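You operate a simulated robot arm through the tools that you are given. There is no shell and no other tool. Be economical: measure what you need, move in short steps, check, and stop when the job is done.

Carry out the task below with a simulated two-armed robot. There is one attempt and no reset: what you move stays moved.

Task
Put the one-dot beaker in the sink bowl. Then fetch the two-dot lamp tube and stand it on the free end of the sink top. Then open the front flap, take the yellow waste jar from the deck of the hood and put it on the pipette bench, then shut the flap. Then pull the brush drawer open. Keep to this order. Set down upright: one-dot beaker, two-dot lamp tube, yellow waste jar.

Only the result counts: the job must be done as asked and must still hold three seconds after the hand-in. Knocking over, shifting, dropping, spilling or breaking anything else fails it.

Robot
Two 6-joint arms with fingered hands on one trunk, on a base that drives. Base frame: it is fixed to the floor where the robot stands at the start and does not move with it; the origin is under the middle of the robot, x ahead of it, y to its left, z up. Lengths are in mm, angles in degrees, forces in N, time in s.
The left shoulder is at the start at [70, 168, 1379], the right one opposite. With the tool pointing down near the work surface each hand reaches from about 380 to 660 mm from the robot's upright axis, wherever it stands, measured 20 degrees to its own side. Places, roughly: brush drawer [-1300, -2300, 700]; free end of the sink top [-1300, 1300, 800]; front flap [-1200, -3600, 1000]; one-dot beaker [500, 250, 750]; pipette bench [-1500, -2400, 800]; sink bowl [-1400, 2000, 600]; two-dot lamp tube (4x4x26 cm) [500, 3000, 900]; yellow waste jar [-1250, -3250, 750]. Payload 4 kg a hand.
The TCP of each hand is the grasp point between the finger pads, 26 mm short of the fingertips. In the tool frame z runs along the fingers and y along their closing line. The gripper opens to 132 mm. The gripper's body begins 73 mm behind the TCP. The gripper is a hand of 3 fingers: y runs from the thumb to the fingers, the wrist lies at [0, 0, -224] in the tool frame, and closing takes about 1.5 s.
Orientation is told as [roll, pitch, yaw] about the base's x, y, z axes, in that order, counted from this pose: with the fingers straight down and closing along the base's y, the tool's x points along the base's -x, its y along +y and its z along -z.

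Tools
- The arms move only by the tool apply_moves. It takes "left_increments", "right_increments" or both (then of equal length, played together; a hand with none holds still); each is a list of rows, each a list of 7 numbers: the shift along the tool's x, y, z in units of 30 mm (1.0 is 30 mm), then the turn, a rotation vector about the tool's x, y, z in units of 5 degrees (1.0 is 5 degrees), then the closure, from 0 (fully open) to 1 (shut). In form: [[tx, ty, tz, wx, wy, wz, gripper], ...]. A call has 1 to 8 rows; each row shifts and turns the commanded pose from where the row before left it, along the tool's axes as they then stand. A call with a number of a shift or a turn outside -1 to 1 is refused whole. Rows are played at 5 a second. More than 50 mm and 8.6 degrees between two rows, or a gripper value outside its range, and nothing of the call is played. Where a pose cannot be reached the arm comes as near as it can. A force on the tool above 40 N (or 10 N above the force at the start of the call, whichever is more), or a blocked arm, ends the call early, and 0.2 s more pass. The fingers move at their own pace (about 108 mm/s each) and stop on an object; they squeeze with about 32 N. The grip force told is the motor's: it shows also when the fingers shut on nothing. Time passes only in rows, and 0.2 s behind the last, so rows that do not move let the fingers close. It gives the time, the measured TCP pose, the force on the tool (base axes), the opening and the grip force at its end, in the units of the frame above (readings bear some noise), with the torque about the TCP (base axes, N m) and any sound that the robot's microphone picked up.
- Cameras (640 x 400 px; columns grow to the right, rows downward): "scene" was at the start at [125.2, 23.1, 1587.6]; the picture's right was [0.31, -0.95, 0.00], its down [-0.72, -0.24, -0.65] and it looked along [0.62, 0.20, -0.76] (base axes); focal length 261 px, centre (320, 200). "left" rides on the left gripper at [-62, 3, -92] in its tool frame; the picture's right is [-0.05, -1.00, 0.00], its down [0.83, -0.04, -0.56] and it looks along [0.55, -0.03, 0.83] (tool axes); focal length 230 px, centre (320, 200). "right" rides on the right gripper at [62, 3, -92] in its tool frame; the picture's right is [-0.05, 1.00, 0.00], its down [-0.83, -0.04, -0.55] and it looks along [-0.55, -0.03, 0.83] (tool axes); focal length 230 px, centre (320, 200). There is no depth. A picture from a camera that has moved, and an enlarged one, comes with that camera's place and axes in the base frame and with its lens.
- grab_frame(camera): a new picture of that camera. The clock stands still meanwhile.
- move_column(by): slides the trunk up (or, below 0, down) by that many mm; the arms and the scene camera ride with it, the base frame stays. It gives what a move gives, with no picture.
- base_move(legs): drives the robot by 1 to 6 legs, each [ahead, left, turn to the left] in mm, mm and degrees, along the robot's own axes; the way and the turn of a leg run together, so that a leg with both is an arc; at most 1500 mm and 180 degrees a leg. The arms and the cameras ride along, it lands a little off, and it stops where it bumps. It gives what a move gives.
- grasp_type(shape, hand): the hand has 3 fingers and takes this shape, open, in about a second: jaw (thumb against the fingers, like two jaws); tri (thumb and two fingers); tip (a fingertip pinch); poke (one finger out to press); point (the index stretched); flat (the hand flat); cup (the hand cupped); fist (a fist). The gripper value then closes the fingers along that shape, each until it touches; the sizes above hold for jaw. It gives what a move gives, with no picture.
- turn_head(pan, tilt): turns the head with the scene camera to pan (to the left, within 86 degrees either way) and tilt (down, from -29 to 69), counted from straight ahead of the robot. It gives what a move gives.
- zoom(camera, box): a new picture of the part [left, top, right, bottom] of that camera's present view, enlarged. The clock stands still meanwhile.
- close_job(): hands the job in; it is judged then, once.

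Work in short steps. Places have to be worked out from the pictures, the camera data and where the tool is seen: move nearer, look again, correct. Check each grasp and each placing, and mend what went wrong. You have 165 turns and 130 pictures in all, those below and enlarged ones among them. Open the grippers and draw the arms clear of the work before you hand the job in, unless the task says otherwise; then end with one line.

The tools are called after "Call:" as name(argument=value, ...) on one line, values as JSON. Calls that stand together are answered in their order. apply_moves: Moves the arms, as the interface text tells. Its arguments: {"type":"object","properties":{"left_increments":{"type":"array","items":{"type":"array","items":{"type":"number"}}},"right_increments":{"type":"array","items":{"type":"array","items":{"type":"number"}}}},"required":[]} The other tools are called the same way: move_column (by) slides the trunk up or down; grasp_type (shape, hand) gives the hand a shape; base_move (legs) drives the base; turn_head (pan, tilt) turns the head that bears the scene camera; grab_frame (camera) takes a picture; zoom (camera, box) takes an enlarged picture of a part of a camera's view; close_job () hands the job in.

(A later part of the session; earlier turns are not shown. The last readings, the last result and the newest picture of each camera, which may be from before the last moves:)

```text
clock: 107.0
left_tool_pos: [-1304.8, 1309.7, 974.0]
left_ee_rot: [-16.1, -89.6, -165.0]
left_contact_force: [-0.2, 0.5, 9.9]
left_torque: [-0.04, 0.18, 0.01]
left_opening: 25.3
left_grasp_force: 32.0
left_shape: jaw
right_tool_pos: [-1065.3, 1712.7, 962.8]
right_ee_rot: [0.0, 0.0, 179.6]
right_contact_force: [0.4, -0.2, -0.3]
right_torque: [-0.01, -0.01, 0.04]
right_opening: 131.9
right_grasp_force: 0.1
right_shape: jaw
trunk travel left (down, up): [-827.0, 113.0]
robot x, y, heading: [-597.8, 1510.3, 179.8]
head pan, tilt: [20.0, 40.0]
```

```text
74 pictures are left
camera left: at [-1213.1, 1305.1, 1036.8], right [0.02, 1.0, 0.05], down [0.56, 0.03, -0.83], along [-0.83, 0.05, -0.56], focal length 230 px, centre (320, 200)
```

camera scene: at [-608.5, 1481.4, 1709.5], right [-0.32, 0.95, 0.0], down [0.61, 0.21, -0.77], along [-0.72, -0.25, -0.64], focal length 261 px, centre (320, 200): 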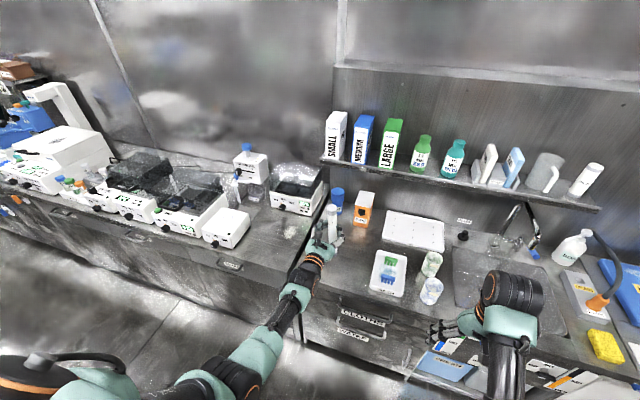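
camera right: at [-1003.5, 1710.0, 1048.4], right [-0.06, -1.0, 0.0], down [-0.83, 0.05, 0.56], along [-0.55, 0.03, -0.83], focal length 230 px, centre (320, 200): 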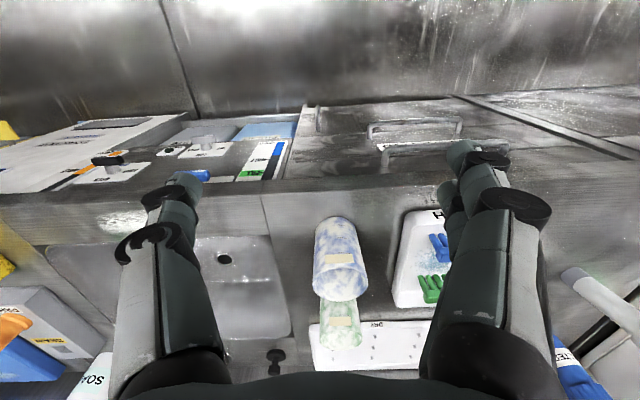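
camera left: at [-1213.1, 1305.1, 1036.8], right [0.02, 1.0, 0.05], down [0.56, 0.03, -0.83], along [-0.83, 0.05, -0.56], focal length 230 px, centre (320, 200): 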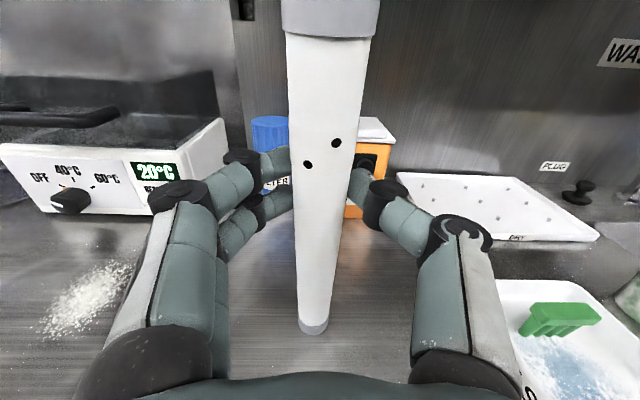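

10 N left; another 4 mm up to near zero, then release.

Call:
move_column(by=4)

Call:
apply_moves(left_increments=[[0, 0, 0, 0, 0, 0, 0.8], [0, 0, 0, 0, 0, 0, 0.75], [0, 0, 0, 0, 0, 0, 0.7], [0, 0, 0, 0, 0, 0, 0.6], [0, 0, 0, 0, 0, 0, 0.5], [0, 0, 0, 0, 0, 0, 0.5]])

Call:
grab_frame(camera="left")

```text
clock: 107.5
left_tool_pos: [-1304.5, 1310.1, 975.3]
left_ee_rot: [-11.1, -89.1, -170.0]
left_contact_force: [-0.7, 1.0, -0.5]
left_torque: [0.0, 0.01, 0.02]
left_opening: 25.3
left_grasp_force: 31.8
left_shape: jaw
right_tool_pos: [-1066.6, 1711.8, 966.3]
right_ee_rot: [0.2, 0.1, 179.6]
right_contact_force: [0.1, 0.3, -0.7]
right_torque: [-0.02, 0.0, 0.0]
right_opening: 131.6
right_grasp_force: 0.0
right_shape: jaw
trunk travel left (down, up): [-831.0, 109.0]
robot x, y, heading: [-599.1, 1511.6, 180.2]
head pan, tilt: [20.0, 40.0]
```

```text
clock: 108.9
left_tool_pos: [-1305.7, 1311.5, 977.1]
left_ee_rot: [-18.9, -89.5, -162.3]
left_contact_force: [0.2, 0.5, -0.8]
left_torque: [-0.02, 0.0, 0.02]
left_opening: 65.2
left_grasp_force: 0.0
left_shape: jaw
right_tool_pos: [-1067.9, 1712.8, 966.0]
right_ee_rot: [0.1, 0.1, 179.6]
right_contact_force: [0.1, 0.0, 0.2]
right_torque: [-0.02, 0.02, 0.01]
right_opening: 132.2
right_grasp_force: 0.0
right_shape: jaw
trunk travel left (down, up): [-831.0, 109.0]
robot x, y, heading: [-593.5, 1509.3, 179.8]
head pan, tilt: [20.0, 40.0]
```

```text
73 pictures are left
camera left: at [-1215.0, 1304.8, 1040.4], right [0.02, 1.0, 0.05], down [0.56, 0.03, -0.83], along [-0.83, 0.05, -0.56], focal length 230 px, centre (320, 200)
```

left: 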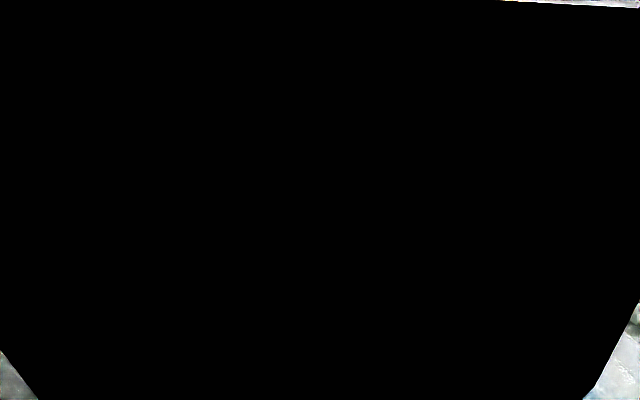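

The wrist camera is covered – the tube may be leaning on the hand. Look with the head camera.

Call:
zoom(camera="scene", box=[260, 120, 420, 320])

Call:
grab_frame(camera="right")

```text
2.00 times, centred on (340, 220) of scene
camera zoom: at [-724.2, 1480.4, 1606.4], right [-0.34, 0.94, 0.0], down [0.6, 0.22, -0.77], along [-0.72, -0.26, -0.64], focal length 521 px, centre (280, 160)
```

zoom: 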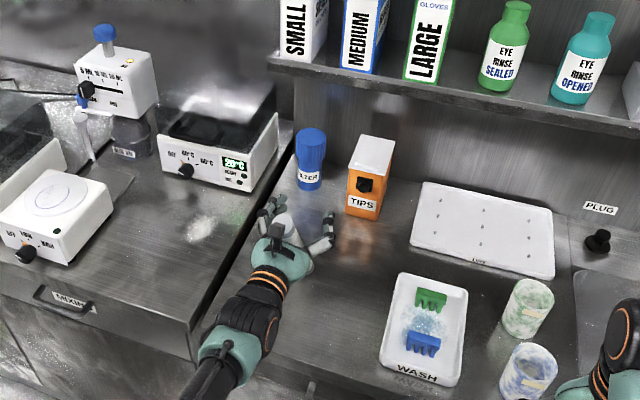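

```text
71 pictures are left
camera right: at [-1006.4, 1709.2, 1058.9], right [-0.06, -1.0, 0.0], down [-0.83, 0.05, 0.55], along [-0.55, 0.03, -0.83], focal length 230 px, centre (320, 200)
```

right: 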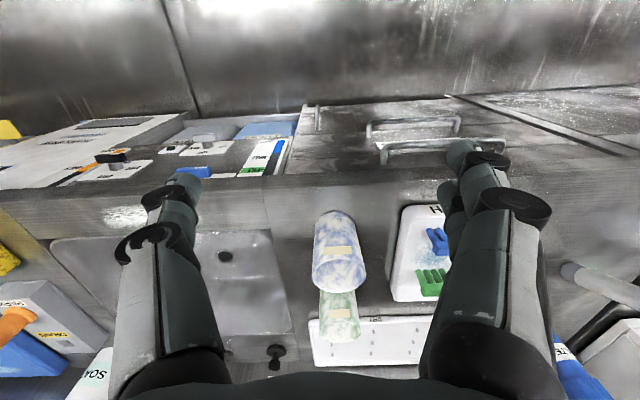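

The tube leans back onto the hand. I zoom closely before doing anything.

Call:
zoom(camera="scene", box=[300, 205, 380, 265])

```text
6.67 times, centred on (340, 235) of scene
camera zoom: at [-724.2, 1480.4, 1606.4], right [-0.34, 0.94, 0.0], down [0.6, 0.22, -0.77], along [-0.72, -0.26, -0.64], focal length 1737 px, centre (187, -33)
```

zoom: 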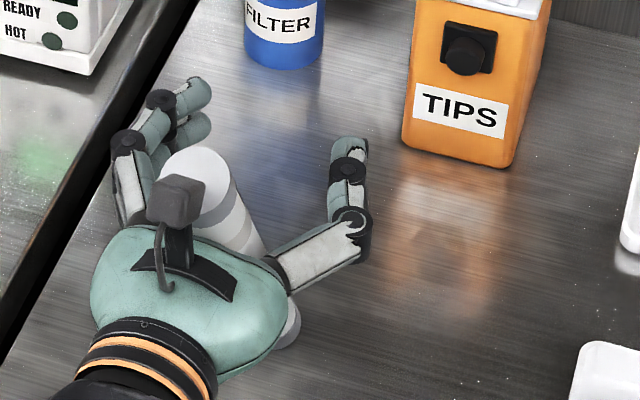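

The tube's foot is still at ≈[-1342, 1318], its top leans ~25° towards me on the camera/palm. Plan: narrow the fingers as a side guide and drive slowly forward so that the palm pushes it upright, watching it.

Call:
apply_moves(left_increments=[[0, -0.1, 0, 0, 0, 0, 0.55], [0, 0, 0, 0, 0, 0, 0.6], [0, 0, 0, 0, 0, 0, 0.6]])

Call:
base_move(legs=[[25, 0, 0]])

Call:
zoom(camera="scene", box=[290, 180, 390, 265])

```text
clock: 109.7
left_tool_pos: [-1306.6, 1313.7, 977.7]
left_ee_rot: [-19.2, -89.4, -161.8]
left_contact_force: [-0.4, 0.1, -0.2]
left_torque: [0.0, 0.0, 0.01]
left_opening: 53.5
left_grasp_force: 0.1
left_shape: jaw
right_tool_pos: [-1066.7, 1711.5, 965.2]
right_ee_rot: [0.1, 0.1, 179.5]
right_contact_force: [-0.2, 0.0, -0.2]
right_torque: [-0.02, -0.01, -0.03]
right_opening: 131.9
right_grasp_force: 0.1
right_shape: jaw
trunk travel left (down, up): [-831.0, 109.0]
robot x, y, heading: [-592.8, 1509.1, 180.0]
head pan, tilt: [20.0, 40.0]
```

```text
clock: 110.5
left_tool_pos: [-1326.8, 1313.5, 981.1]
left_ee_rot: [-34.0, -89.7, -147.2]
left_contact_force: [1.0, -0.2, -0.5]
left_torque: [-0.01, -0.01, 0.01]
left_opening: 53.3
left_grasp_force: 0.0
left_shape: jaw
right_tool_pos: [-1087.9, 1711.4, 969.8]
right_ee_rot: [0.1, -0.1, 179.6]
right_contact_force: [0.0, -0.4, 0.3]
right_torque: [0.01, 0.04, -0.02]
right_opening: 131.9
right_grasp_force: 0.1
right_shape: jaw
trunk travel left (down, up): [-831.0, 109.0]
robot x, y, heading: [-618.8, 1512.1, 180.2]
head pan, tilt: [20.0, 40.0]
```

```text
4.71 times, centred on (340, 222) of scene
camera zoom: at [-741.2, 1480.4, 1607.2], right [-0.34, 0.94, 0.0], down [0.6, 0.22, -0.77], along [-0.72, -0.26, -0.64], focal length 1226 px, centre (226, 94)
```

zoom: 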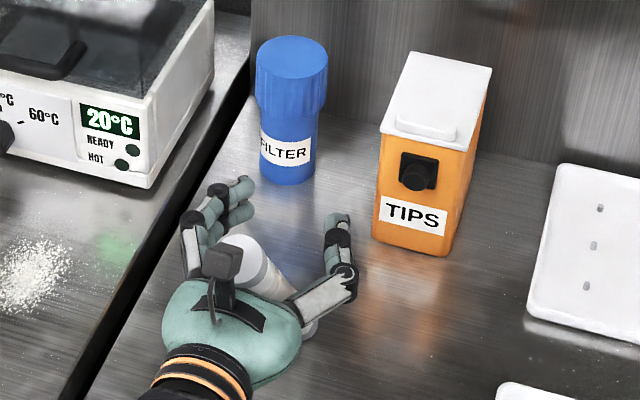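

I need a better view of the tube's lean; the right wrist camera sees it at its image edge, so I look there.

Call:
zoom(camera="right", box=[480, 200, 640, 400])

```text
2.00 times, centred on (560, 300) of right
camera zoom: at [-1026.0, 1709.3, 1061.0], right [-0.06, -1.0, 0.0], down [-0.83, 0.05, 0.56], along [-0.56, 0.03, -0.83], focal length 460 px, centre (-160, 0)
```

zoom: 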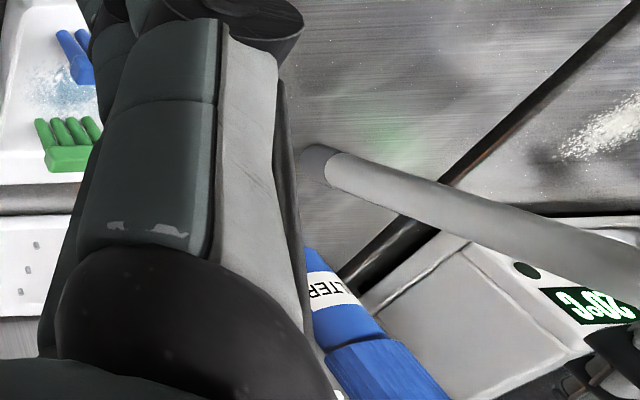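

The right camera shows the foot at ≈[-1392, 1315, 800], lean ≈33°, top resting on the palm. I'll slide the hand down in small steps so the tube comes to pass through the finger pads, then re-grip.

Call:
apply_moves(left_increments=[[0.5, 0, -0.12, 0, 0, 0, 0.6], [0.5, 0, -0.12, 0, 0, 0, 0.6], [0, 0, 0, 0, 0, 0, 0.6]])

Call:
zoom(camera="right", box=[480, 200, 640, 400])

Call:
zoom(camera="scene", box=[290, 180, 390, 265])

```text
clock: 111.3
left_tool_pos: [-1323.7, 1314.2, 946.8]
left_ee_rot: [-15.2, -89.4, -166.0]
left_contact_force: [-0.3, -0.3, 0.2]
left_torque: [0.02, -0.03, -0.02]
left_opening: 53.2
left_grasp_force: 0.1
left_shape: jaw
right_tool_pos: [-1092.5, 1713.3, 965.5]
right_ee_rot: [0.0, 0.2, 179.6]
right_contact_force: [-0.1, -1.0, 0.3]
right_torque: [-0.04, 0.02, 0.0]
right_opening: 131.8
right_grasp_force: 0.0
right_shape: jaw
trunk travel left (down, up): [-831.0, 109.0]
robot x, y, heading: [-622.3, 1510.9, 179.9]
head pan, tilt: [20.0, 40.0]
```

```text
2.00 times, centred on (560, 300) of right
camera zoom: at [-1031.5, 1709.5, 1058.5], right [-0.06, -1.0, 0.0], down [-0.83, 0.05, 0.55], along [-0.55, 0.03, -0.83], focal length 460 px, centre (-160, 0)
```

zoom: 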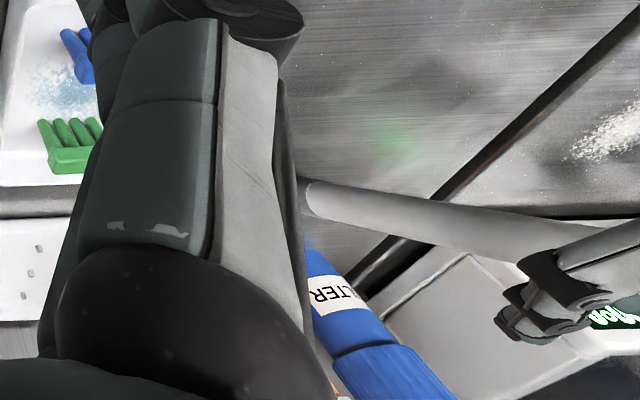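

```text
4.71 times, centred on (340, 222) of scene
camera zoom: at [-749.9, 1480.6, 1606.3], right [-0.34, 0.94, 0.0], down [0.61, 0.22, -0.77], along [-0.72, -0.26, -0.64], focal length 1226 px, centre (226, 94)
```

zoom: 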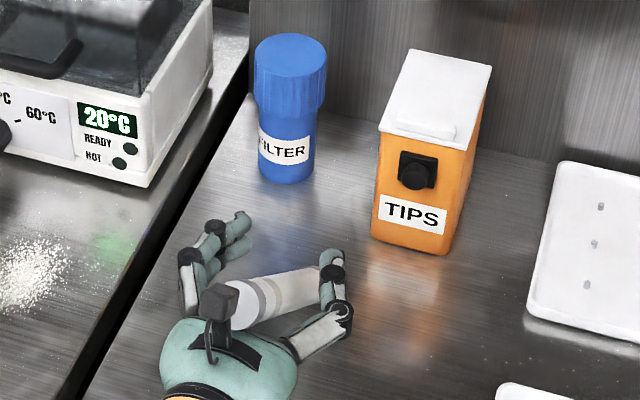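

The foot slides, and the tube now leans ~48° with its top against the palm, passing between the finger links. Closing the fingers now should clamp it between links and palm; I try that.

Call:
apply_moves(left_increments=[[0, 0, 0, 0, 0, 0, 0.75], [0, 0, 0, 0, 0, 0, 0.85], [0, 0, 0, 0, 0, 0, 1], [0, 0, 0, 0, 0, 0, 1], [0, 0, 0, 0, 0, 0, 1], [0, 0, 0, 0, 0, 0, 1]])

Call:
zoom(camera="scene", box=[290, 180, 390, 265])

Call:
zoom(camera="right", box=[480, 200, 640, 400])

```text
clock: 112.7
left_tool_pos: [-1323.4, 1313.8, 947.7]
left_ee_rot: [-18.2, -89.5, -163.0]
left_contact_force: [-0.5, -1.1, 0.4]
left_torque: [-0.02, 0.12, 0.03]
left_opening: 0.0
left_grasp_force: 31.1
left_shape: jaw
right_tool_pos: [-1092.2, 1712.0, 966.5]
right_ee_rot: [0.1, 0.1, 179.5]
right_contact_force: [0.0, -0.8, 0.5]
right_torque: [-0.03, 0.01, -0.01]
right_opening: 132.0
right_grasp_force: 0.1
right_shape: jaw
trunk travel left (down, up): [-831.0, 109.0]
robot x, y, heading: [-618.7, 1506.5, 179.7]
head pan, tilt: [20.0, 40.0]
```

```text
4.71 times, centred on (340, 222) of scene
camera zoom: at [-748.5, 1480.5, 1606.5], right [-0.34, 0.94, 0.0], down [0.6, 0.22, -0.77], along [-0.72, -0.26, -0.64], focal length 1226 px, centre (226, 94)
```

zoom: 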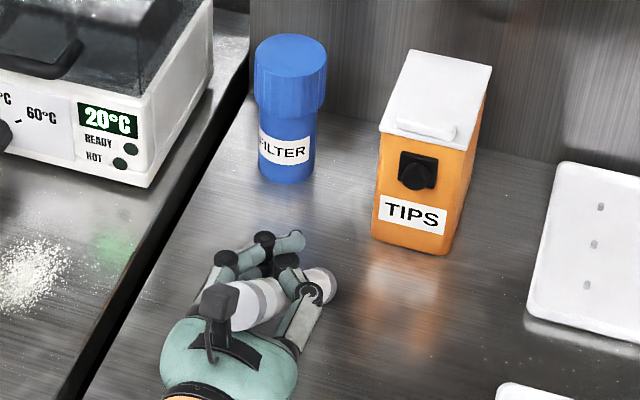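

```text
2.00 times, centred on (560, 300) of right
camera zoom: at [-1030.6, 1709.3, 1059.0], right [-0.06, -1.0, 0.0], down [-0.83, 0.05, 0.55], along [-0.55, 0.03, -0.83], focal length 460 px, centre (-160, 0)
```

zoom: 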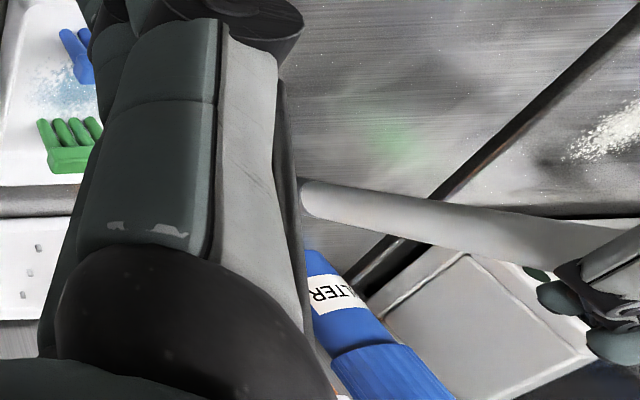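

The links don't clamp it at this angle, only cage it. Better: lower the hand along the tube's arc until the tube is nearly parallel with the fingers, its top end on the palm, then grip it lengthwise. I reopen to 53 mm and go down/back three steps.

Call:
apply_moves(left_increments=[[0, 0, 0, 0, 0, 0, 0.8], [0, 0, 0, 0, 0, 0, 0.6], [0, 0, 0, 0, 0, 0, 0.6], [0.55, 0, -0.45, 0, 0, 0, 0.6], [0.58, 0, -0.4, 0, 0, 0, 0.6], [0.62, 0, -0.35, 0, 0, 0, 0.6], [0, 0, 0, 0, 0, 0, 0.6]])

Call:
zoom(camera="scene", box=[290, 180, 390, 265])

Call:
zoom(camera="right", box=[480, 200, 640, 400])

```text
clock: 114.3
left_tool_pos: [-1286.5, 1313.1, 895.5]
left_ee_rot: [-18.0, -89.5, -163.2]
left_contact_force: [-0.1, -0.9, -0.4]
left_torque: [0.0, 0.08, 0.02]
left_opening: 52.3
left_grasp_force: 0.0
left_shape: jaw
right_tool_pos: [-1091.1, 1711.6, 966.7]
right_ee_rot: [0.0, 0.2, 179.6]
right_contact_force: [-0.7, 0.0, -0.8]
right_torque: [-0.03, 0.02, -0.01]
right_opening: 132.1
right_grasp_force: 0.0
right_shape: jaw
trunk travel left (down, up): [-831.0, 109.0]
robot x, y, heading: [-622.8, 1510.0, 179.9]
head pan, tilt: [20.0, 40.0]
```

```text
4.71 times, centred on (340, 222) of scene
camera zoom: at [-748.6, 1480.5, 1606.5], right [-0.34, 0.94, 0.0], down [0.6, 0.22, -0.77], along [-0.72, -0.26, -0.64], focal length 1226 px, centre (226, 94)
```

zoom: 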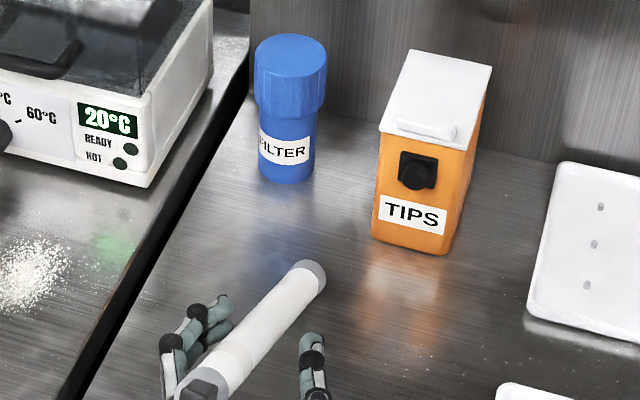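

```text
2.00 times, centred on (560, 300) of right
camera zoom: at [-1030.7, 1709.4, 1058.9], right [-0.06, -1.0, 0.0], down [-0.83, 0.05, 0.55], along [-0.55, 0.03, -0.83], focal length 460 px, centre (-160, 0)
```

zoom: 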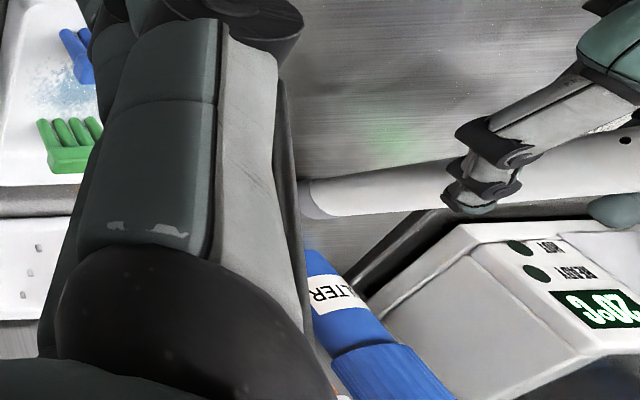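

The tube now lies lengthwise between the fingers, foot at ≈[-1435, 1308]. Check wider views for its end at the palm.

Call:
zoom(camera="scene", box=[270, 215, 390, 300])

Call:
grab_frame(camera="left")

```text
4.71 times, centred on (330, 258) of scene
camera zoom: at [-748.6, 1480.5, 1606.5], right [-0.34, 0.94, 0.0], down [0.6, 0.22, -0.77], along [-0.72, -0.26, -0.64], focal length 1226 px, centre (273, -71)
```

zoom: 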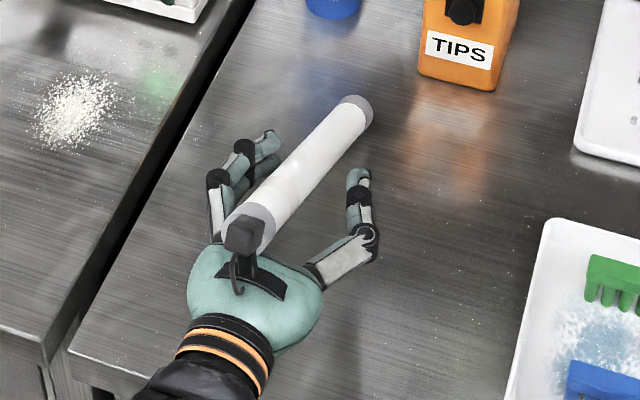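

```text
60 pictures are left
camera left: at [-1194.6, 1307.3, 958.3], right [0.02, 1.0, 0.05], down [0.56, 0.03, -0.83], along [-0.83, 0.05, -0.56], focal length 230 px, centre (320, 200)
```

left: 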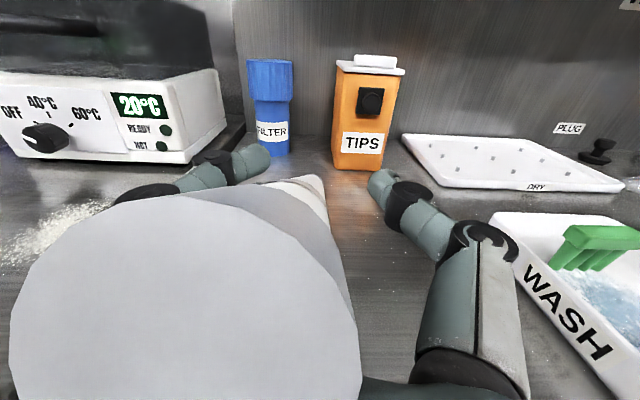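

Excellent: cap end at ≈[-1206, 1296, 935], foot [-1435, 1308, 815], so the tube passes right through the TCP. Close now.

Call:
apply_moves(left_increments=[[0, 0, 0, 0, 0, 0, 0.7], [0, 0, 0, 0, 0, 0, 0.75], [0, 0, 0, 0, 0, 0, 0.85], [0, 0, 0, 0, 0, 0, 1], [0, 0, 0, 0, 0, 0, 1], [0, 0, 0, 0, 0, 0, 1]])

Call:
zoom(camera="scene", box=[270, 215, 390, 300])

```text
clock: 115.7
left_tool_pos: [-1285.1, 1313.1, 897.2]
left_ee_rot: [-27.8, -89.5, -153.4]
left_contact_force: [-1.3, 0.2, 4.6]
left_torque: [0.14, 0.82, -0.01]
left_opening: 10.9
left_grasp_force: 32.3
left_shape: jaw
right_tool_pos: [-1090.8, 1712.6, 967.3]
right_ee_rot: [0.1, 0.0, 179.6]
right_contact_force: [-0.1, -0.6, -0.2]
right_torque: [-0.01, -0.02, 0.02]
right_opening: 132.0
right_grasp_force: 0.1
right_shape: jaw
trunk travel left (down, up): [-831.0, 109.0]
robot x, y, heading: [-618.1, 1509.9, 179.9]
head pan, tilt: [20.0, 40.0]
```

```text
4.71 times, centred on (330, 258) of scene
camera zoom: at [-747.8, 1480.8, 1606.6], right [-0.34, 0.94, 0.0], down [0.6, 0.22, -0.77], along [-0.72, -0.26, -0.64], focal length 1226 px, centre (273, -71)
```

zoom: 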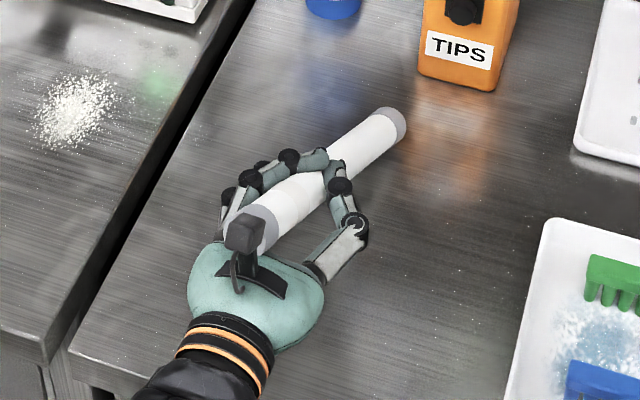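

The fingers pinched only the tube's upper side (opening 11). I reopen, lower ~10 mm and shift 3 mm, then close again.

Call:
apply_moves(left_increments=[[0, 0, 0, 0, 0, 0, 0.75], [0, 0, 0, 0, 0, 0, 0.6], [0, 0, 0, 0, 0, 0, 0.5], [0, 0, 0, 0, 0, 0, 0.5], [0.2, 0, 0, 0, 0, 0, 0.5], [0.2, 0, 0, 0, 0, 0, 0.5], [0, 0, 0, 0, 0, 0, 0.5]])

Call:
zoom(camera="scene", box=[270, 215, 390, 300])

Call:
zoom(camera="right", box=[480, 200, 640, 400])

```text
clock: 117.3
left_tool_pos: [-1285.7, 1313.1, 884.2]
left_ee_rot: [-17.6, -89.5, -163.5]
left_contact_force: [-1.1, 0.3, -0.4]
left_torque: [0.01, 0.02, -0.02]
left_opening: 65.4
left_grasp_force: 0.1
left_shape: jaw
right_tool_pos: [-1091.8, 1712.0, 965.7]
right_ee_rot: [0.0, 0.2, 179.5]
right_contact_force: [-0.2, 0.1, 0.1]
right_torque: [-0.02, -0.02, -0.01]
right_opening: 132.3
right_grasp_force: 0.0
right_shape: jaw
trunk travel left (down, up): [-831.0, 109.0]
robot x, y, heading: [-623.0, 1509.3, 180.0]
head pan, tilt: [20.0, 40.0]
```

```text
4.71 times, centred on (330, 258) of scene
camera zoom: at [-748.5, 1480.5, 1606.5], right [-0.34, 0.94, 0.0], down [0.6, 0.22, -0.77], along [-0.72, -0.26, -0.64], focal length 1226 px, centre (273, -71)
```

zoom: 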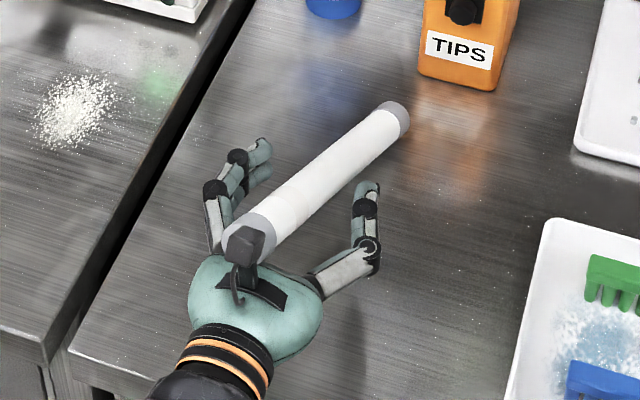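

```text
2.00 times, centred on (560, 300) of right
camera zoom: at [-1030.7, 1709.4, 1058.9], right [-0.06, -1.0, 0.0], down [-0.83, 0.05, 0.55], along [-0.55, 0.03, -0.83], focal length 460 px, centre (-160, 0)
```

zoom: 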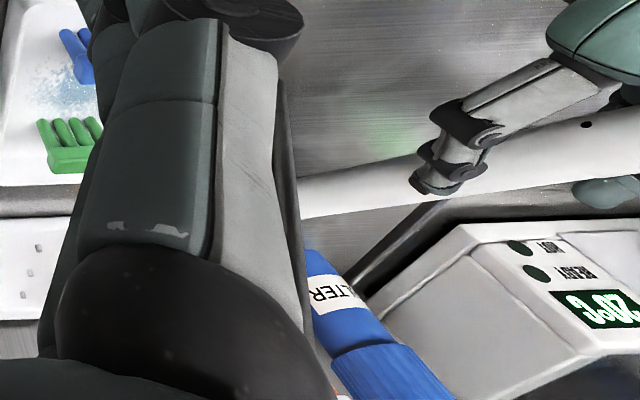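

Tube passes near the TCP at ~23° to the fingers. Lower 8 mm more and close.

Call:
apply_moves(left_increments=[[0.27, 0, 0, 0, 0, 0, 0.5], [0, 0, 0, 0, 0, 0, 0.6], [0, 0, 0, 0, 0, 0, 0.7], [0, 0, 0, 0, 0, 0, 0.8], [0, 0, 0, 0, 0, 0, 1], [0, 0, 0, 0, 0, 0, 1], [0, 0, 0, 0, 0, 0, 1]])

Call:
zoom(camera="scene", box=[270, 215, 390, 300])

Call:
zoom(camera="right", box=[480, 200, 640, 400])

```text
clock: 118.9
left_tool_pos: [-1287.4, 1313.2, 875.4]
left_ee_rot: [-18.5, -89.5, -162.7]
left_contact_force: [-0.7, 0.3, 1.3]
left_torque: [0.07, 0.24, -0.02]
left_opening: 21.0
left_grasp_force: 32.6
left_shape: jaw
right_tool_pos: [-1092.5, 1711.2, 966.9]
right_ee_rot: [0.1, 0.3, 179.5]
right_contact_force: [-0.6, 0.1, -0.8]
right_torque: [0.02, 0.03, 0.03]
right_opening: 132.1
right_grasp_force: 0.1
right_shape: jaw
trunk travel left (down, up): [-831.0, 109.0]
robot x, y, heading: [-622.7, 1510.3, 179.9]
head pan, tilt: [20.0, 40.0]
```

```text
4.71 times, centred on (330, 258) of scene
camera zoom: at [-748.4, 1480.7, 1606.5], right [-0.34, 0.94, 0.0], down [0.6, 0.22, -0.77], along [-0.72, -0.26, -0.64], focal length 1226 px, centre (273, -71)
```

zoom: 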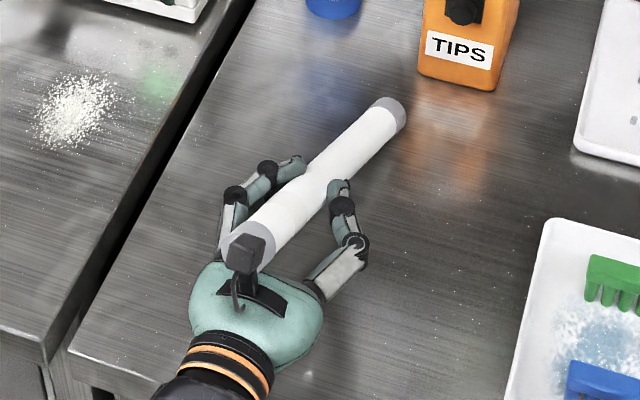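

```text
2.00 times, centred on (560, 300) of right
camera zoom: at [-1030.6, 1709.5, 1058.9], right [-0.06, -1.0, 0.0], down [-0.83, 0.05, 0.55], along [-0.55, 0.03, -0.83], focal length 460 px, centre (-160, 0)
```

zoom: 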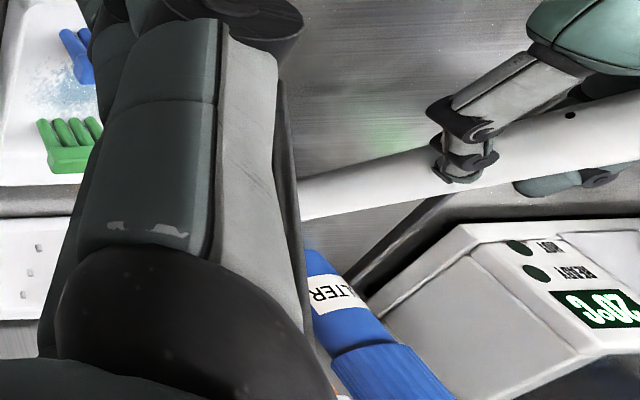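

Opening 21 mm — a decent side grip now. I lift slowly 60 mm with the arm and check the hold.

Call:
apply_moves(left_increments=[[-0.3, 0, 0, 0, 0, 0, 1], [-0.5, 0, 0, 0, 0, 0, 1], [-0.6, 0, 0, 0, 0, 0, 1], [-0.6, 0, 0, 0, 0, 0, 1]])

Call:
zoom(camera="scene", box=[270, 200, 390, 285])

Call:
zoom(camera="right", box=[480, 200, 640, 400])

```text
clock: 119.9
left_tool_pos: [-1286.3, 1312.4, 935.1]
left_ee_rot: [-17.3, -89.3, -163.7]
left_contact_force: [0.9, -0.7, -1.1]
left_torque: [-0.02, -0.01, 0.02]
left_opening: 20.5
left_grasp_force: 31.7
left_shape: jaw
right_tool_pos: [-1091.2, 1712.0, 965.4]
right_ee_rot: [0.1, 0.0, 179.6]
right_contact_force: [0.5, 0.1, 0.0]
right_torque: [0.0, -0.02, 0.02]
right_opening: 131.9
right_grasp_force: 0.0
right_shape: jaw
trunk travel left (down, up): [-831.0, 109.0]
robot x, y, heading: [-616.4, 1508.2, 179.9]
head pan, tilt: [20.0, 40.0]
```

```text
4.71 times, centred on (330, 242) of scene
camera zoom: at [-748.3, 1480.5, 1606.5], right [-0.34, 0.94, 0.0], down [0.6, 0.22, -0.77], along [-0.72, -0.26, -0.64], focal length 1226 px, centre (273, 0)
```

zoom: 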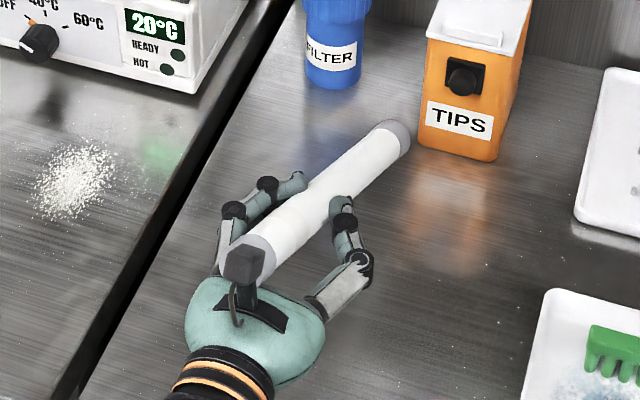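

```text
2.00 times, centred on (560, 300) of right
camera zoom: at [-1030.5, 1709.4, 1059.0], right [-0.06, -1.0, 0.0], down [-0.83, 0.05, 0.55], along [-0.55, 0.03, -0.83], focal length 460 px, centre (-160, 0)
```

zoom: 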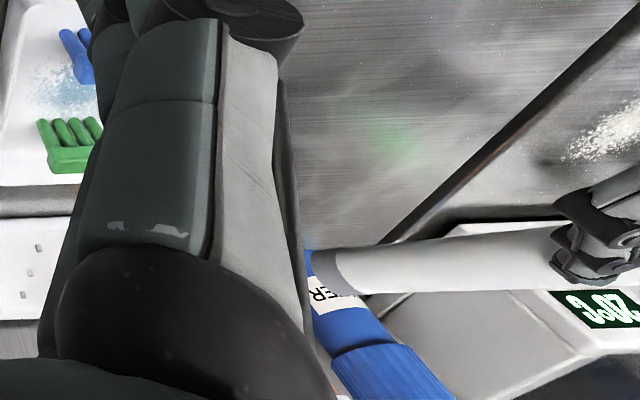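

The tube is held firmly (foot end at ≈[-1447, 1336, 870]; 22° below the finger line, ~8° off sideways). I raise it 105 mm and then pitch the hand down so the tube becomes vertical.

Call:
apply_moves(left_increments=[[-0.7, 0, 0, 0, 0, 0, 1], [-0.7, 0, 0, 0, 0, 0, 1], [-0.7, 0, 0, 0, 0, 0, 1], [-0.7, 0, 0, 0, 0, 0, 1], [-0.7, 0, 0, 0, 0, 0, 1]])

Call:
apply_moves(left_increments=[[0, 0, -0.14, 0, 0.97, 0, 1], [0.01, 0, -0.14, 0, 0.97, 0, 1], [0.02, 0, -0.14, 0, 0.97, 0, 1], [0.03, 0, -0.14, 0, 0.97, 0, 1], [0.04, 0, -0.13, 0, 0.97, 0, 1], [0.06, 0, -0.13, 0, 0.97, 0, 1], [0.07, 0, -0.12, 0, 0.97, 0, 1]])

Call:
zoom(camera="scene", box=[250, 150, 410, 280])

```text
clock: 121.1
left_tool_pos: [-1288.1, 1313.0, 1031.8]
left_ee_rot: [-22.4, -89.5, -158.9]
left_contact_force: [0.6, 0.1, -0.3]
left_torque: [0.0, -0.03, -0.02]
left_opening: 20.6
left_grasp_force: 31.8
left_shape: jaw
left hand out of reach, approached as far as the arm can: row 5
right_tool_pos: [-1092.5, 1712.6, 966.0]
right_ee_rot: [0.2, 0.1, 179.6]
right_contact_force: [0.0, -0.1, 0.1]
right_torque: [0.0, -0.01, 0.0]
right_opening: 131.7
right_grasp_force: 0.0
right_shape: jaw
trunk travel left (down, up): [-831.0, 109.0]
robot x, y, heading: [-618.4, 1509.4, 180.0]
head pan, tilt: [20.0, 40.0]
```

```text
clock: 122.7
left_tool_pos: [-1259.9, 1309.1, 1031.9]
left_ee_rot: [-0.3, -55.3, 179.1]
left_contact_force: [0.5, -0.6, -0.3]
left_torque: [0.02, -0.02, 0.0]
left_opening: 20.2
left_grasp_force: 32.5
left_shape: jaw
left hand out of reach, approached as far as the arm can: row 1
right_tool_pos: [-1091.9, 1712.4, 965.7]
right_ee_rot: [0.1, 0.2, 179.6]
right_contact_force: [0.5, -0.2, 0.7]
right_torque: [-0.01, -0.02, 0.0]
right_opening: 131.9
right_grasp_force: 0.0
right_shape: jaw
trunk travel left (down, up): [-831.0, 109.0]
robot x, y, heading: [-619.8, 1510.6, 180.0]
head pan, tilt: [20.0, 40.0]
```

```text
3.08 times, centred on (330, 215) of scene
camera zoom: at [-749.1, 1480.5, 1606.4], right [-0.34, 0.94, 0.0], down [0.6, 0.22, -0.77], along [-0.72, -0.26, -0.64], focal length 802 px, centre (289, 154)
```

zoom: 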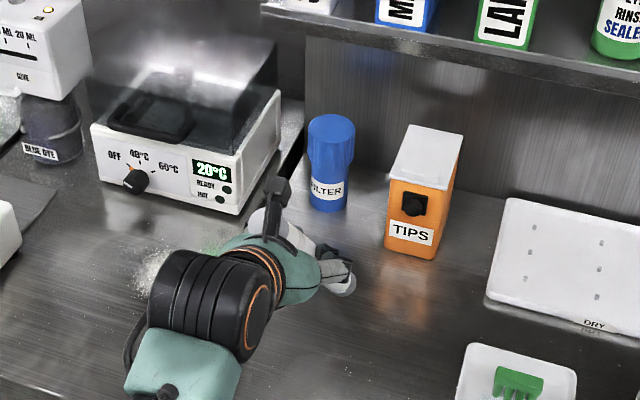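

Halfway (pitch −55°). Raise the trunk 30 mm and continue to about −22°.

Call:
move_column(by=30)

Call:
apply_moves(left_increments=[[0.07, 0, -0.1, 0, 0.95, 0, 1], [0.08, 0, -0.1, 0, 0.95, 0, 1], [0.1, 0, -0.08, 0, 0.95, 0, 1], [0.1, 0, -0.08, 0, 0.95, 0, 1], [0.12, 0, -0.07, 0, 0.95, 0, 1], [0.12, 0, -0.06, 0, 0.95, 0, 1], [0.13, 0, -0.05, 0, 0.95, 0, 1]])

Call:
zoom(camera="scene", box=[250, 150, 410, 280])

Call:
grab_frame(camera="right")

```text
clock: 123.5
left_tool_pos: [-1260.7, 1308.0, 1062.2]
left_ee_rot: [-0.3, -55.5, 179.1]
left_contact_force: [-0.6, 0.8, -1.0]
left_torque: [0.01, -0.01, 0.0]
left_opening: 20.4
left_grasp_force: 32.0
left_shape: jaw
right_tool_pos: [-1091.3, 1712.0, 995.6]
right_ee_rot: [0.0, 0.2, 179.7]
right_contact_force: [-0.3, 0.2, 0.1]
right_torque: [-0.01, -0.01, -0.02]
right_opening: 131.9
right_grasp_force: 0.0
right_shape: jaw
trunk travel left (down, up): [-861.0, 79.0]
robot x, y, heading: [-618.5, 1515.0, 179.8]
head pan, tilt: [20.0, 40.0]
```

```text
clock: 125.1
left_tool_pos: [-1232.6, 1307.8, 1060.4]
left_ee_rot: [-0.2, -22.2, 178.9]
left_contact_force: [0.1, 0.0, 0.4]
left_torque: [0.03, 0.01, -0.01]
left_opening: 20.1
left_grasp_force: 32.4
left_shape: jaw
right_tool_pos: [-1090.8, 1712.5, 995.9]
right_ee_rot: [0.1, 0.3, 179.6]
right_contact_force: [-0.2, 0.0, 0.4]
right_torque: [0.0, 0.0, -0.01]
right_opening: 131.8
right_grasp_force: 0.0
right_shape: jaw
trunk travel left (down, up): [-861.0, 79.0]
robot x, y, heading: [-620.5, 1510.4, 179.5]
head pan, tilt: [20.0, 40.0]
```

```text
3.08 times, centred on (330, 215) of scene
camera zoom: at [-749.4, 1480.5, 1636.4], right [-0.34, 0.94, 0.0], down [0.6, 0.22, -0.77], along [-0.72, -0.26, -0.64], focal length 802 px, centre (289, 154)
```

zoom: 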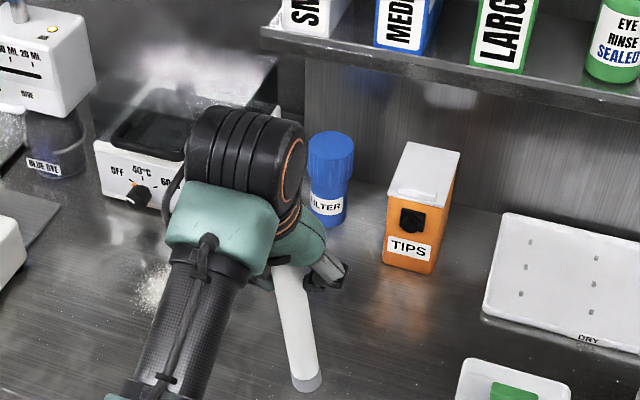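

```text
50 pictures are left
camera right: at [-1031.2, 1709.4, 1088.7], right [-0.06, -1.0, 0.0], down [-0.83, 0.05, 0.55], along [-0.55, 0.03, -0.83], focal length 230 px, centre (320, 200)
```

right: 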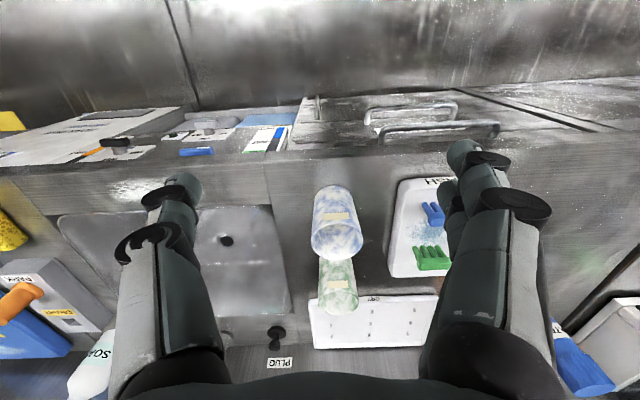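

The foot hangs ~17 mm towards +y (≈6°), x tilt ≈0. I rotate −6° about the base x-axis, drive 70 mm ahead, and measure again.

Call:
apply_moves(left_increments=[[0, 0, 0, -0.56, 0, 0.22, 1], [0, 0, 0, -0.56, 0, 0.22, 1]])

Call:
base_move(legs=[[70, 0, 0]])

Call:
zoom(camera="scene", box=[270, 200, 390, 290])

```text
clock: 125.7
left_tool_pos: [-1232.0, 1308.8, 1060.2]
left_ee_rot: [6.4, -22.1, 176.6]
left_contact_force: [-0.1, -0.8, -0.2]
left_torque: [-0.02, 0.03, 0.01]
left_opening: 20.1
left_grasp_force: 32.6
left_shape: jaw
right_tool_pos: [-1090.9, 1712.8, 995.8]
right_ee_rot: [0.1, 0.3, 179.6]
right_contact_force: [-0.1, -0.4, 0.3]
right_torque: [-0.04, 0.0, -0.01]
right_opening: 131.8
right_grasp_force: 0.1
right_shape: jaw
trunk travel left (down, up): [-861.0, 79.0]
robot x, y, heading: [-620.2, 1511.1, 180.0]
head pan, tilt: [20.0, 40.0]
```

```text
clock: 126.7
left_tool_pos: [-1296.6, 1307.7, 1063.5]
left_ee_rot: [6.4, -22.5, 176.7]
left_contact_force: [0.1, -0.1, -0.6]
left_torque: [-0.08, 0.03, 0.02]
left_opening: 19.9
left_grasp_force: 32.1
left_shape: jaw
right_tool_pos: [-1155.2, 1712.3, 1000.1]
right_ee_rot: [0.1, -0.1, 179.6]
right_contact_force: [-0.2, 0.7, 0.2]
right_torque: [-0.02, 0.02, -0.02]
right_opening: 132.1
right_grasp_force: 0.1
right_shape: jaw
trunk travel left (down, up): [-861.0, 79.0]
robot x, y, heading: [-690.8, 1508.9, 179.8]
head pan, tilt: [20.0, 40.0]
```

```text
4.44 times, centred on (330, 245) of scene
camera zoom: at [-809.5, 1480.5, 1637.3], right [-0.34, 0.94, 0.0], down [0.6, 0.22, -0.77], along [-0.72, -0.26, -0.64], focal length 1158 px, centre (276, 0)
```

zoom: 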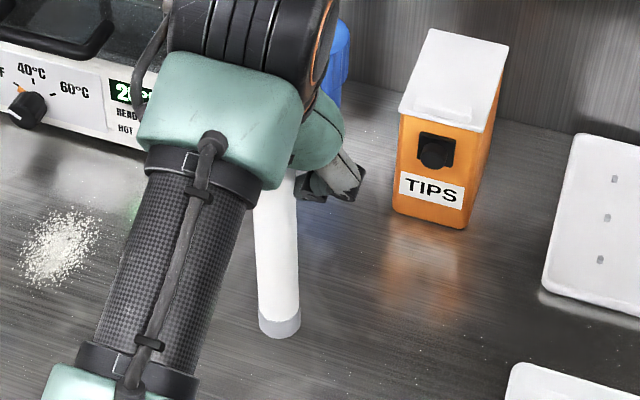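

The tube now hangs vertically (within ~2°). Lower ~70 mm with the arm, straight down.

Call:
apply_moves(left_increments=[[0.29, -0.08, 0.72, 0, 0, 0, 1], [0.29, -0.08, 0.72, 0, 0, 0, 1], [0.29, -0.08, 0.72, 0, 0, 0, 1]])

Call:
apply_moves(left_increments=[[0.05, -0.015, 0.13, 0, 0, 0, 1], [0.05, -0.015, 0.13, 0, 0, 0, 1]])

```text
clock: 127.5
left_tool_pos: [-1303.9, 1308.3, 987.6]
left_ee_rot: [6.2, -22.0, 176.6]
left_contact_force: [0.0, -0.5, -0.5]
left_torque: [-0.03, -0.02, -0.02]
left_opening: 20.3
left_grasp_force: 31.5
left_shape: jaw
right_tool_pos: [-1163.3, 1711.8, 995.1]
right_ee_rot: [0.1, 0.3, 179.6]
right_contact_force: [-0.2, 0.5, -0.5]
right_torque: [-0.01, -0.02, 0.0]
right_opening: 132.0
right_grasp_force: 0.1
right_shape: jaw
trunk travel left (down, up): [-861.0, 79.0]
robot x, y, heading: [-686.3, 1512.4, 179.9]
head pan, tilt: [20.0, 40.0]
```

```text
clock: 128.1
left_tool_pos: [-1303.5, 1308.8, 980.2]
left_ee_rot: [6.4, -22.1, 176.6]
left_contact_force: [0.1, -1.0, -0.3]
left_torque: [-0.01, -0.04, -0.01]
left_opening: 20.1
left_grasp_force: 31.4
left_shape: jaw
right_tool_pos: [-1162.1, 1711.7, 995.7]
right_ee_rot: [0.1, 0.3, 179.5]
right_contact_force: [-0.3, 0.2, 0.0]
right_torque: [-0.02, 0.0, 0.01]
right_opening: 131.9
right_grasp_force: 0.0
right_shape: jaw
trunk travel left (down, up): [-861.0, 79.0]
robot x, y, heading: [-689.7, 1510.9, 179.7]
head pan, tilt: [20.0, 40.0]
```

No contact yet; continue in 3 mm steps.

Call:
apply_moves(left_increments=[[0.04, -0.01, 0.1, 0, 0, 0, 1], [0.04, -0.01, 0.1, 0, 0, 0, 1]])

Call:
zoom(camera="scene", box=[290, 210, 390, 285])

```text
clock: 128.7
left_tool_pos: [-1303.5, 1308.5, 975.2]
left_ee_rot: [6.3, -22.3, 176.6]
left_contact_force: [0.0, -0.4, -0.8]
left_torque: [-0.01, 0.01, -0.02]
left_opening: 20.0
left_grasp_force: 32.2
left_shape: jaw
right_tool_pos: [-1160.3, 1713.1, 996.5]
right_ee_rot: [0.1, 0.2, 179.6]
right_contact_force: [-0.3, -0.5, -1.2]
right_torque: [-0.02, 0.02, 0.0]
right_opening: 131.8
right_grasp_force: 0.1
right_shape: jaw
trunk travel left (down, up): [-861.0, 79.0]
robot x, y, heading: [-688.7, 1507.5, 180.0]
head pan, tilt: [20.0, 40.0]
```

```text
5.33 times, centred on (340, 248) of scene
camera zoom: at [-818.3, 1480.4, 1636.4], right [-0.34, 0.94, 0.0], down [0.6, 0.22, -0.77], along [-0.72, -0.26, -0.64], focal length 1390 px, centre (213, -53)
```

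zoom: 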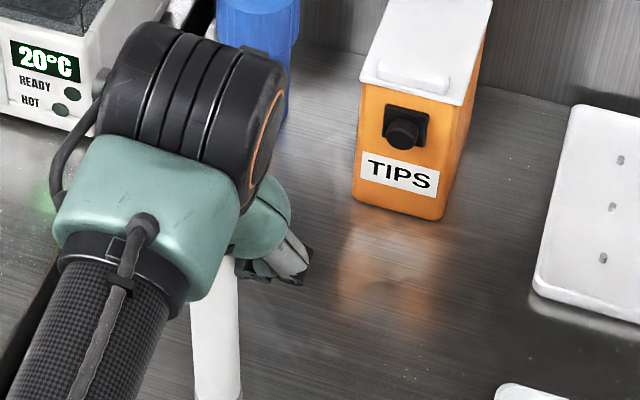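

Continue down gently until the force reading shows contact.

Call:
apply_moves(left_increments=[[0.04, -0.01, 0.1, 0, 0, 0, 1], [0.04, -0.01, 0.1, 0, 0, 0, 1]])

Call:
apply_moves(left_increments=[[0.04, -0.01, 0.09, 0, 0, 0, 1], [0, 0, 0, 0, 0, 0, 1]])

```text
clock: 129.3
left_tool_pos: [-1302.4, 1306.6, 968.9]
left_ee_rot: [6.3, -22.3, 176.7]
left_contact_force: [0.5, 0.3, 1.0]
left_torque: [-0.04, 0.01, -0.02]
left_opening: 20.1
left_grasp_force: 32.1
left_shape: jaw
right_tool_pos: [-1160.8, 1712.5, 996.3]
right_ee_rot: [0.1, 0.2, 179.6]
right_contact_force: [-0.1, 0.9, -1.5]
right_torque: [-0.02, 0.0, 0.02]
right_opening: 131.4
right_grasp_force: 0.0
right_shape: jaw
trunk travel left (down, up): [-861.0, 79.0]
robot x, y, heading: [-685.5, 1510.0, 180.0]
head pan, tilt: [20.0, 40.0]
```

```text
clock: 129.9
left_tool_pos: [-1302.3, 1308.0, 968.4]
left_ee_rot: [6.5, -22.5, 176.6]
left_contact_force: [-0.8, 1.0, 11.8]
left_torque: [-0.06, -0.01, -0.01]
left_opening: 20.4
left_grasp_force: 32.4
left_shape: jaw
right_tool_pos: [-1158.4, 1712.4, 997.5]
right_ee_rot: [0.0, 0.1, 179.7]
right_contact_force: [-0.5, 0.7, -0.4]
right_torque: [-0.02, 0.0, 0.01]
right_opening: 132.0
right_grasp_force: 0.0
right_shape: jaw
trunk travel left (down, up): [-861.0, 79.0]
robot x, y, heading: [-688.2, 1509.7, 180.0]
head pan, tilt: [20.0, 40.0]
```

Contact at TCP z≈968 with balanced torque, so the foot is flat on the top. I open just slightly and watch.

Call:
apply_moves(left_increments=[[0, 0, 0, 0, 0, 0, 0.8], [0, 0, 0, 0, 0, 0, 0.75], [0, 0, 0, 0, 0, 0, 0.7], [0, 0, 0, 0, 0, 0, 0.65], [0, 0, 0, 0, 0, 0, 0.6], [0, 0, 0, 0, 0, 0, 0.6]])

Call:
zoom(camera="scene", box=[270, 200, 390, 290])

Call:
grab_frame(camera="left")

```text
clock: 131.3
left_tool_pos: [-1302.2, 1306.0, 964.9]
left_ee_rot: [6.2, -22.2, 176.7]
left_contact_force: [1.3, 0.0, -0.5]
left_torque: [-0.01, -0.02, -0.03]
left_opening: 52.3
left_grasp_force: 0.0
left_shape: jaw
right_tool_pos: [-1161.1, 1711.6, 996.3]
right_ee_rot: [0.0, 0.3, 179.7]
right_contact_force: [1.0, 0.7, -0.3]
right_torque: [0.03, 0.0, -0.03]
right_opening: 132.1
right_grasp_force: 0.0
right_shape: jaw
trunk travel left (down, up): [-861.0, 79.0]
robot x, y, heading: [-691.5, 1506.8, 180.2]
head pan, tilt: [20.0, 40.0]
```

```text
4.44 times, centred on (330, 245) of scene
camera zoom: at [-817.3, 1480.7, 1636.5], right [-0.34, 0.94, 0.0], down [0.6, 0.22, -0.77], along [-0.72, -0.26, -0.64], focal length 1158 px, centre (276, 0)
```

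zoom: 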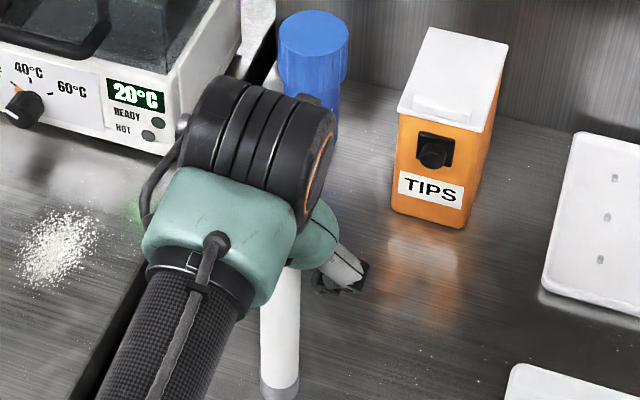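

```text
46 pictures are left
camera left: at [-1324.2, 1315.7, 1074.5], right [-0.03, 1.0, -0.08], down [0.98, 0.05, 0.19], along [0.2, -0.07, -0.98], focal length 230 px, centre (320, 200)
```

left: 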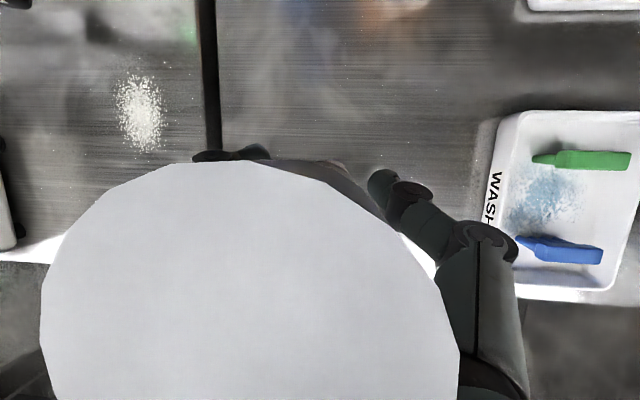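

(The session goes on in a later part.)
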